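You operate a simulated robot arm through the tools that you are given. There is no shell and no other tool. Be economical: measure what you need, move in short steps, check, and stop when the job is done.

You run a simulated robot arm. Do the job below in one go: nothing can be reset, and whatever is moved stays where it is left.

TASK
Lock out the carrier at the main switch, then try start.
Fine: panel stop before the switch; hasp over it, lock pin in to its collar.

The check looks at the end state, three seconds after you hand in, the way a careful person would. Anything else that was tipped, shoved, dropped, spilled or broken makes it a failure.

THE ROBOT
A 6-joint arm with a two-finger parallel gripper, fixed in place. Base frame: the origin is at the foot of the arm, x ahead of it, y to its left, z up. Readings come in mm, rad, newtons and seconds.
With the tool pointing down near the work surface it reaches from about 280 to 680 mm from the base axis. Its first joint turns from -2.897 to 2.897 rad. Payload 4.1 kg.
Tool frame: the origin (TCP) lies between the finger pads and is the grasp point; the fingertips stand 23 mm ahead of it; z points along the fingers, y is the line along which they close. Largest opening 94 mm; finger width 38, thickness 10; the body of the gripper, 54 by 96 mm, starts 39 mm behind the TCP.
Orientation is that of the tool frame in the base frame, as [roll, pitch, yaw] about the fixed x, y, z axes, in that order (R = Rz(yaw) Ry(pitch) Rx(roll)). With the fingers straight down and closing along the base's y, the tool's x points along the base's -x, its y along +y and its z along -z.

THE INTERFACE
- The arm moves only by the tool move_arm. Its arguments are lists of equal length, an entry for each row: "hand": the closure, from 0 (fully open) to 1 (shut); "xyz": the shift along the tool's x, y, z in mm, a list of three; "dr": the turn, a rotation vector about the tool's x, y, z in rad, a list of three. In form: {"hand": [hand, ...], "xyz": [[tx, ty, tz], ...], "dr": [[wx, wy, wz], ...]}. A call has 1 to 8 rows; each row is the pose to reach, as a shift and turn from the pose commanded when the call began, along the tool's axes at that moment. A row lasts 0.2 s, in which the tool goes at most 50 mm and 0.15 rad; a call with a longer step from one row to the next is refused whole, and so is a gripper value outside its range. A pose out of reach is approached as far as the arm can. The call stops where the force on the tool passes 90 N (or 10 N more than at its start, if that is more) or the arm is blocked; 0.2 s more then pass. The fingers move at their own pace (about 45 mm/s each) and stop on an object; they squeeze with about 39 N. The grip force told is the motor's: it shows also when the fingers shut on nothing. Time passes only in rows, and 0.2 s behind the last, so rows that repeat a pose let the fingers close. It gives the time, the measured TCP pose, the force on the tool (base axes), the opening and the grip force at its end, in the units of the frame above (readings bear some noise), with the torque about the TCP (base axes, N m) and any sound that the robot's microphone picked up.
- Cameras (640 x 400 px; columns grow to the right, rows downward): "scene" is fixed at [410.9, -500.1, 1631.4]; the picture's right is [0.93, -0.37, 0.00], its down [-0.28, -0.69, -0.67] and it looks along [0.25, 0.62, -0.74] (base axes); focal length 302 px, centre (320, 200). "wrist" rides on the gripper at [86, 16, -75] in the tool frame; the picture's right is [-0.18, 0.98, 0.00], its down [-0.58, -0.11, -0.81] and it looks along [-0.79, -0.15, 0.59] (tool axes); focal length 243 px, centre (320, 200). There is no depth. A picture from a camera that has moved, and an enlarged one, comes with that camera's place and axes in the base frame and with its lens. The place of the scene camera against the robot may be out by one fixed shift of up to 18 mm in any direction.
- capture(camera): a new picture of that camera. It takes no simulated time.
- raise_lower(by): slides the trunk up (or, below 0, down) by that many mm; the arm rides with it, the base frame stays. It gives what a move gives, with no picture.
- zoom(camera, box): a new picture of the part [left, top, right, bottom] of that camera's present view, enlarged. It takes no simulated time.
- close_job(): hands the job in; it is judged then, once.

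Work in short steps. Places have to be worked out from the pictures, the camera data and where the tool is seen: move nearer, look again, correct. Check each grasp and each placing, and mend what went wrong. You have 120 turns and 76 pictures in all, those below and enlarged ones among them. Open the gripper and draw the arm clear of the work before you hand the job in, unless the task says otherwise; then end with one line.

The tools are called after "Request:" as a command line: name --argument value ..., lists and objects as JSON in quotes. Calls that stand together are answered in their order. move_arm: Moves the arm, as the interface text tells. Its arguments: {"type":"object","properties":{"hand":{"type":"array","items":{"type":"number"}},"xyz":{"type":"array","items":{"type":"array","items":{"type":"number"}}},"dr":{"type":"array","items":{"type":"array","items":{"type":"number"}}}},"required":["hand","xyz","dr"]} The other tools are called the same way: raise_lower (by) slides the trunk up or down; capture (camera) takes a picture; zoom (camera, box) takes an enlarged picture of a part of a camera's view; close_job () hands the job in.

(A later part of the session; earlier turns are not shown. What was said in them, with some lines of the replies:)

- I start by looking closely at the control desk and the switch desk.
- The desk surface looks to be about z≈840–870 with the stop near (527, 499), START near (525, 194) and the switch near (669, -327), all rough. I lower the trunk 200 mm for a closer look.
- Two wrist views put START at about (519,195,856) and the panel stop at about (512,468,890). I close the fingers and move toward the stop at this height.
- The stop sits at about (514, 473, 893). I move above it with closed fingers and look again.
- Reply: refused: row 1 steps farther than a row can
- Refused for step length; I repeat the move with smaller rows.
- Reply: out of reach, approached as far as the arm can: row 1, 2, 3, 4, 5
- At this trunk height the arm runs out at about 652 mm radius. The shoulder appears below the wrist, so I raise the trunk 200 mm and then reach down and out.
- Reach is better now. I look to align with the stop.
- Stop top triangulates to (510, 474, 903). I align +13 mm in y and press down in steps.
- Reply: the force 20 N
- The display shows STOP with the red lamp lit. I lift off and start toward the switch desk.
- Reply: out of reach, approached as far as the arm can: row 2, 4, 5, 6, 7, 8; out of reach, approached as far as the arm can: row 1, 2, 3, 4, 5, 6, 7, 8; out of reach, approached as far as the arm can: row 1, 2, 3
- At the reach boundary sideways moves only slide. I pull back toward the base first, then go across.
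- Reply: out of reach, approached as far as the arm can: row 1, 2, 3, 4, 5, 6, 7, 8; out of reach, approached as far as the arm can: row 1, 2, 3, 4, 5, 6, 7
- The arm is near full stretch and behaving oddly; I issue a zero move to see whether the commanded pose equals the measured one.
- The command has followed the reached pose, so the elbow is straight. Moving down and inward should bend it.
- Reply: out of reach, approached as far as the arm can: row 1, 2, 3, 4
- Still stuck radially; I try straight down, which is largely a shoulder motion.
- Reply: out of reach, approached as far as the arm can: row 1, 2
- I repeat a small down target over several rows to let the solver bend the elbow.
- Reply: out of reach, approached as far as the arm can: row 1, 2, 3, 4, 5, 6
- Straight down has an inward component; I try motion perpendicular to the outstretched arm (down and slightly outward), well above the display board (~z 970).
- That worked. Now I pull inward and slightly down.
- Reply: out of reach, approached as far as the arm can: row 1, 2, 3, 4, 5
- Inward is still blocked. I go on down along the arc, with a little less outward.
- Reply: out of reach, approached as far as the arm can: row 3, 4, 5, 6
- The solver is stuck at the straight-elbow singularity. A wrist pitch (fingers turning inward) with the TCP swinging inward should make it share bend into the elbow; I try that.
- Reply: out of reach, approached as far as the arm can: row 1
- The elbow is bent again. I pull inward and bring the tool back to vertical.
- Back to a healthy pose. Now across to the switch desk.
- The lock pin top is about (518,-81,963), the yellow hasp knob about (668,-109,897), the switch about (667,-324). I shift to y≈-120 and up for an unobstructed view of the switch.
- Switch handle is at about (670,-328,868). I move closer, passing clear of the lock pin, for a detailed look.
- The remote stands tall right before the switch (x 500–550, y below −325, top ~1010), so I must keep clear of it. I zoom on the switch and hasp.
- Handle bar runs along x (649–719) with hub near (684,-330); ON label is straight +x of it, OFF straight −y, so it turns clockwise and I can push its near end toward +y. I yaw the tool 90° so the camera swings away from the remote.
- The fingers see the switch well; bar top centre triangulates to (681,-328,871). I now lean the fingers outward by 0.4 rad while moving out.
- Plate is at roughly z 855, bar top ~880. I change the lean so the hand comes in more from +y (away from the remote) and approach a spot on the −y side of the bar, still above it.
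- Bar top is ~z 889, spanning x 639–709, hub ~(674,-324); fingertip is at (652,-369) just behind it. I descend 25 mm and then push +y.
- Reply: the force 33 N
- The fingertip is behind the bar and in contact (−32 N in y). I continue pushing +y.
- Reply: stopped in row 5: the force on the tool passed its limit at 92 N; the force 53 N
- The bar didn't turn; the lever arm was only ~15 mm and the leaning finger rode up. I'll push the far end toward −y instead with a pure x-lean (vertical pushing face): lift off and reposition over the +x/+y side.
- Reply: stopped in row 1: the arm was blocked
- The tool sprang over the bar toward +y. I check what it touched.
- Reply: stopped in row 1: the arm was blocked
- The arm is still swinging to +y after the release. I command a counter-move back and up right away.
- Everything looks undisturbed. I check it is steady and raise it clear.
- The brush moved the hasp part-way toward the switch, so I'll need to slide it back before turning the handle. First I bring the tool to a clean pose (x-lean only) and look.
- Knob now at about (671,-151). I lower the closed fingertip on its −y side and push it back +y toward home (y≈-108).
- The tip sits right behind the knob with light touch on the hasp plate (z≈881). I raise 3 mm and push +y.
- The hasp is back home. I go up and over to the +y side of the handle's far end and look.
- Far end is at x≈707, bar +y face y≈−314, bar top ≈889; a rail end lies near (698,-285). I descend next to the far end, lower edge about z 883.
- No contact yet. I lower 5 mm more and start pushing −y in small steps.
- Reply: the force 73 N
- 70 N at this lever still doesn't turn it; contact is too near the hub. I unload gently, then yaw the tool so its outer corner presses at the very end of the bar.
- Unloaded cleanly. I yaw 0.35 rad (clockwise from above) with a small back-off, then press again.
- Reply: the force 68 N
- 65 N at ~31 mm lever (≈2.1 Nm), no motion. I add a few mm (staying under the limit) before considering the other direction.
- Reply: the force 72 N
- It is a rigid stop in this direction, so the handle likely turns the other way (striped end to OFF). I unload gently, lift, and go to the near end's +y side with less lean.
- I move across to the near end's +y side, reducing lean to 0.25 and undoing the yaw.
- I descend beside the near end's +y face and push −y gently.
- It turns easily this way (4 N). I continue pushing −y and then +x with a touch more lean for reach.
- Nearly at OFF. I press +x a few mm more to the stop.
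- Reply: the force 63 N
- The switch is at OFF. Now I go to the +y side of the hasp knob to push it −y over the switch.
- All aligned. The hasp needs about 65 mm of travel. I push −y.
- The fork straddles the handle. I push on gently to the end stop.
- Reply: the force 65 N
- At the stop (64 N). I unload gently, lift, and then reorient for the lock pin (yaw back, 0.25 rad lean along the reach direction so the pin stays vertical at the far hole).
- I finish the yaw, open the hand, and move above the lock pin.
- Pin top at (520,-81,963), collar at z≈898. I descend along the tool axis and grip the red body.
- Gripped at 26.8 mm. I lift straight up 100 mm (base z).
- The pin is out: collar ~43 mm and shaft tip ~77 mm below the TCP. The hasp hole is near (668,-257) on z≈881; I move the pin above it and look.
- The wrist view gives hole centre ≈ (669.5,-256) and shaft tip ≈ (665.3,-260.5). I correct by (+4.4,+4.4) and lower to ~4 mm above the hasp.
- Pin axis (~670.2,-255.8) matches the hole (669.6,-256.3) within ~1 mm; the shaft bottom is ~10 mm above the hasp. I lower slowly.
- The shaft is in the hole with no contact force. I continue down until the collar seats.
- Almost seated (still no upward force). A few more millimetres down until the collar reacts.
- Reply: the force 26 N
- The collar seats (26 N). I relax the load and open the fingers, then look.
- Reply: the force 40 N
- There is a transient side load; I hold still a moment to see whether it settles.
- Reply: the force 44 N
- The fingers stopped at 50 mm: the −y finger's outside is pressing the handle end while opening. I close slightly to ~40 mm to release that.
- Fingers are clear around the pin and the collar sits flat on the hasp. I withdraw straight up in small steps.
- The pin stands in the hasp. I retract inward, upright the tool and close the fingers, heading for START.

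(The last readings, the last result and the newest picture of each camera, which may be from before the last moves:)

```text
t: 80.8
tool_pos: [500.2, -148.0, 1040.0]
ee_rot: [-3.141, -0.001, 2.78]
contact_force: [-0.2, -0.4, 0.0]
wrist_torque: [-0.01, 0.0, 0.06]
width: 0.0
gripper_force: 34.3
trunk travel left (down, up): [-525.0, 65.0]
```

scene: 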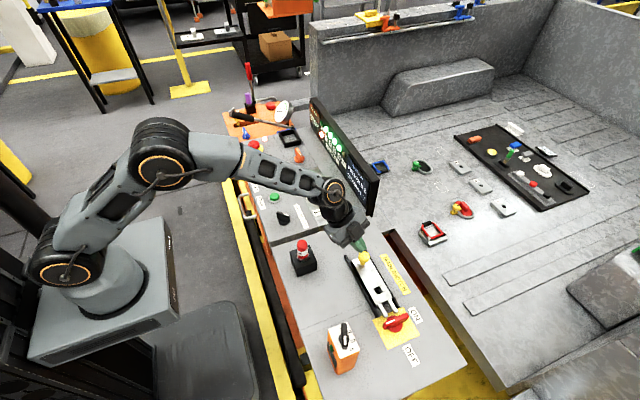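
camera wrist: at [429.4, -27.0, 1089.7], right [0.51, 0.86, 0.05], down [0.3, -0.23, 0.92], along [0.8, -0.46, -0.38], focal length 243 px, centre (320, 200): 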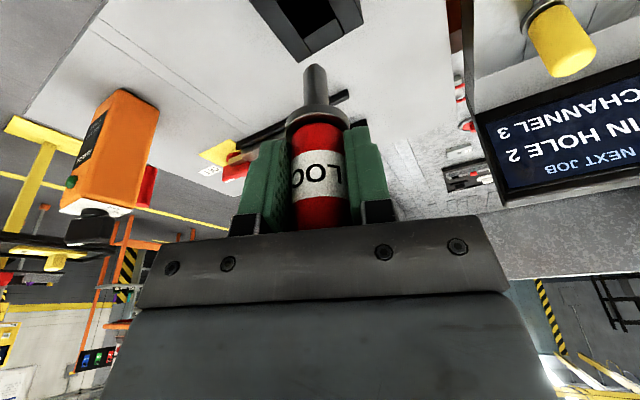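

Now across to above START, squaring the yaw.

Request:
move_arm --hand '[1, 1, 1, 1, 1, 1, 1, 1]' --xyz '[[15.2, 40.1, 0], [30.4, 80.2, 0], [45.5, 120.3, 0], [60.7, 160.4, 0], [75.9, 200.6, 0], [91, 240.7, 0], [106, 280.8, 0], [121.4, 320.7, 0]]' --dr '[[0, 0, -0.06], [0, 0, -0.12], [0, 0, -0.18], [0, 0, -0.24], [0, 0, -0.3], [0, 0, -0.36], [0, 0, -0.36], [0, 0, -0.36]]'

Request:
capture --camera "wrist"

Request:
capture --camera "scene"

```text
t: 82.5
tool_pos: [499.8, 196.2, 1040.7]
ee_rot: [-3.141, -0.002, -3.141]
contact_force: [0.4, 0.2, -0.4]
wrist_torque: [0.0, 0.03, 0.01]
width: 0.1
gripper_force: 39.1
trunk travel left (down, up): [-525.0, 65.0]
```

```text
8 pictures are left
camera wrist: at [414.3, 212.1, 1115.3], right [0.18, 0.98, 0.0], down [0.58, -0.11, 0.81], along [0.79, -0.15, -0.59], focal length 243 px, centre (320, 200)
```

wrist: 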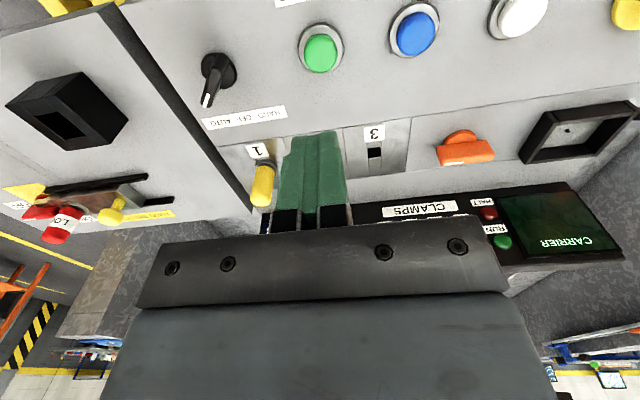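

```text
7 pictures are left
```

scene: 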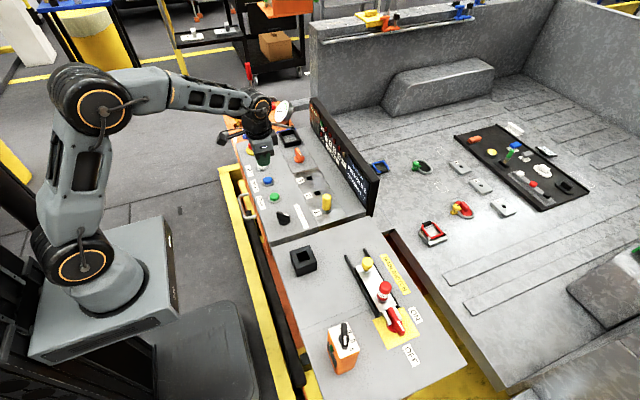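

The panel is dark (power off). START is at about (516,193). I move over it and descend toward contact.

Request:
move_arm --hand '[1, 1, 1, 1, 1]' --xyz '[[-8, -2, 35], [-16, -3, 70], [-16, -3, 105], [-16, -3, 125], [-16, -3, 138]]' --dr '[[0, 0, 0], [0, 0, 0], [0, 0, 0], [0, 0, 0], [0, 0, 0]]'

Request:
capture --camera "wrist"

```text
t: 83.8
tool_pos: [517.3, 193.1, 902.0]
ee_rot: [3.14, -0.001, 3.14]
contact_force: [-0.8, -0.3, -0.1]
wrist_torque: [-0.01, 0.01, -0.03]
width: 0.0
gripper_force: 39.2
trunk travel left (down, up): [-525.0, 65.0]
```

```text
6 pictures are left
camera wrist: at [431.2, 208.3, 976.7], right [0.18, 0.98, 0.0], down [0.58, -0.11, 0.81], along [0.79, -0.15, -0.59], focal length 243 px, centre (320, 200)
```

wrist: 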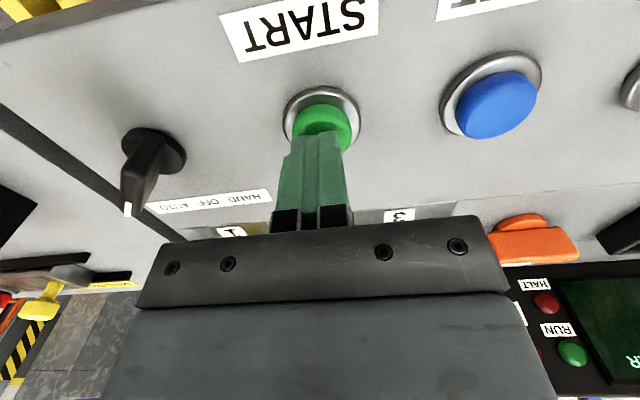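

Aligned on START. I press down slowly.

Request:
move_arm --hand '[1, 1, 1, 1, 1]' --xyz '[[1, 1, 4], [1, 1, 8], [1, 1, 11], [1, 1, 14], [1, 1, 17]]' --dr '[[0, 0, 0], [0, 0, 0], [0, 0, 0], [0, 0, 0], [0, 0, 0]]'

```text
t: 85.0
tool_pos: [518.0, 194.7, 890.4]
ee_rot: [3.138, 0.011, 3.142]
contact_force: [2.9, 2.8, 48.7]
wrist_torque: [0.09, 0.5, -0.11]
width: 0.0
gripper_force: 38.9
trunk travel left (down, up): [-525.0, 65.0]
heard: click
```

START clicked (49 N). I release and lift, then check that nothing starts.

Request:
move_arm --hand '[1, 1, 1, 1, 1, 1]' --xyz '[[0, 0, -3], [0, 0, -7], [0, 0, -15], [0, 0, -50], [30, 0, -90], [70, 0, -110]]' --dr '[[0, 0, 0], [0, 0, 0], [0, 0, 0], [0, 0, 0], [0, 0, 0], [0, 0, 0]]'

Request:
zoom --camera "scene" --box '[220, 90, 440, 370]'

Request:
zoom --camera "scene" --box '[330, 240, 430, 350]'

```text
t: 86.3
tool_pos: [443.3, 191.1, 995.5]
ee_rot: [3.141, -0.003, 3.14]
contact_force: [0.3, -0.2, 0.3]
wrist_torque: [0.01, 0.02, 0.0]
width: 0.0
gripper_force: 38.4
trunk travel left (down, up): [-525.0, 65.0]
```

```text
1.43 times, centred on (330, 230) of scene
camera zoom: at [410.9, -500.1, 1631.4], right [0.93, -0.37, 0.0], down [-0.28, -0.69, -0.67], along [0.25, 0.62, -0.74], focal length 431 px, centre (306, 157)
```

zoom: 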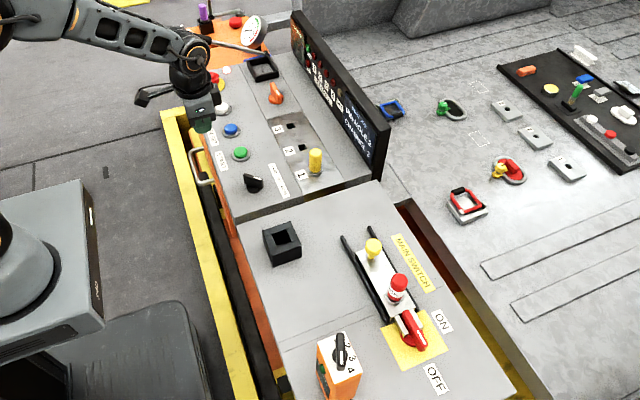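

```text
3.64 times, centred on (380, 295) of scene
camera zoom: at [410.9, -500.1, 1631.4], right [0.93, -0.37, 0.0], down [-0.28, -0.69, -0.67], along [0.25, 0.62, -0.74], focal length 1096 px, centre (102, -146)
```

zoom: 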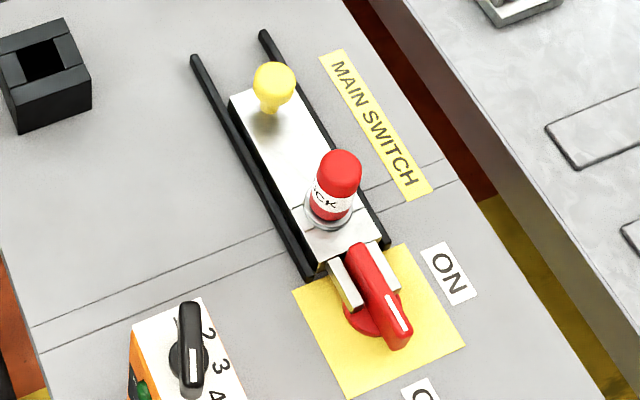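

Hasp over the handle, pin seated at its collar, switch OFF, panel stayed dead after START, nothing else disturbed. I open the hand and draw back.

Request:
move_arm --hand '[0.5, 0, 0, 0, 0, 0]' --xyz '[[20, 0, -30], [40, 0, -60], [55, 0, -80], [55, 0, -80], [55, 0, -80], [55, 0, -80]]' --dr '[[0, 0, 0], [0, 0, 0], [0, 0, 0], [0, 0, 0], [0, 0, 0], [0, 0, 0]]'

Request:
zoom --camera "scene" --box '[220, 80, 400, 220]'

```text
t: 87.8
tool_pos: [391.8, 191.8, 1074.9]
ee_rot: [-3.139, 0.001, -3.14]
contact_force: [-0.1, 1.1, -0.4]
wrist_torque: [-0.02, 0.0, 0.01]
width: 93.9
gripper_force: 0.1
trunk travel left (down, up): [-525.0, 65.0]
```

```text
2.86 times, centred on (310, 150) of scene
camera zoom: at [410.9, -500.1, 1631.4], right [0.93, -0.37, 0.0], down [-0.28, -0.69, -0.67], along [0.25, 0.62, -0.74], focal length 861 px, centre (349, 343)
```

zoom: 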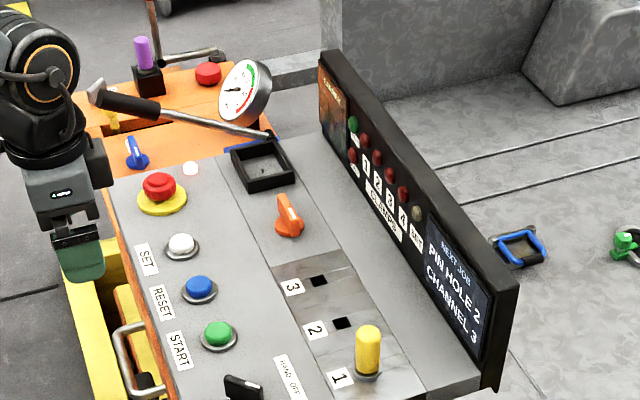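

The panel lamps are dark, the stop is still latched and the arm is clear, so I hand in.

Request:
close_job

```text
The job is handed in.
```

The carrier is locked out: panel stop pressed first, main switch at OFF, hasp over its handle and lock pin in to its collar; START was tried and the panel stayed dead. While turning the switch, the arm swung loose and knocked the hasp about 40 mm, so I slid it back before going on, and I saw nothing else moved.
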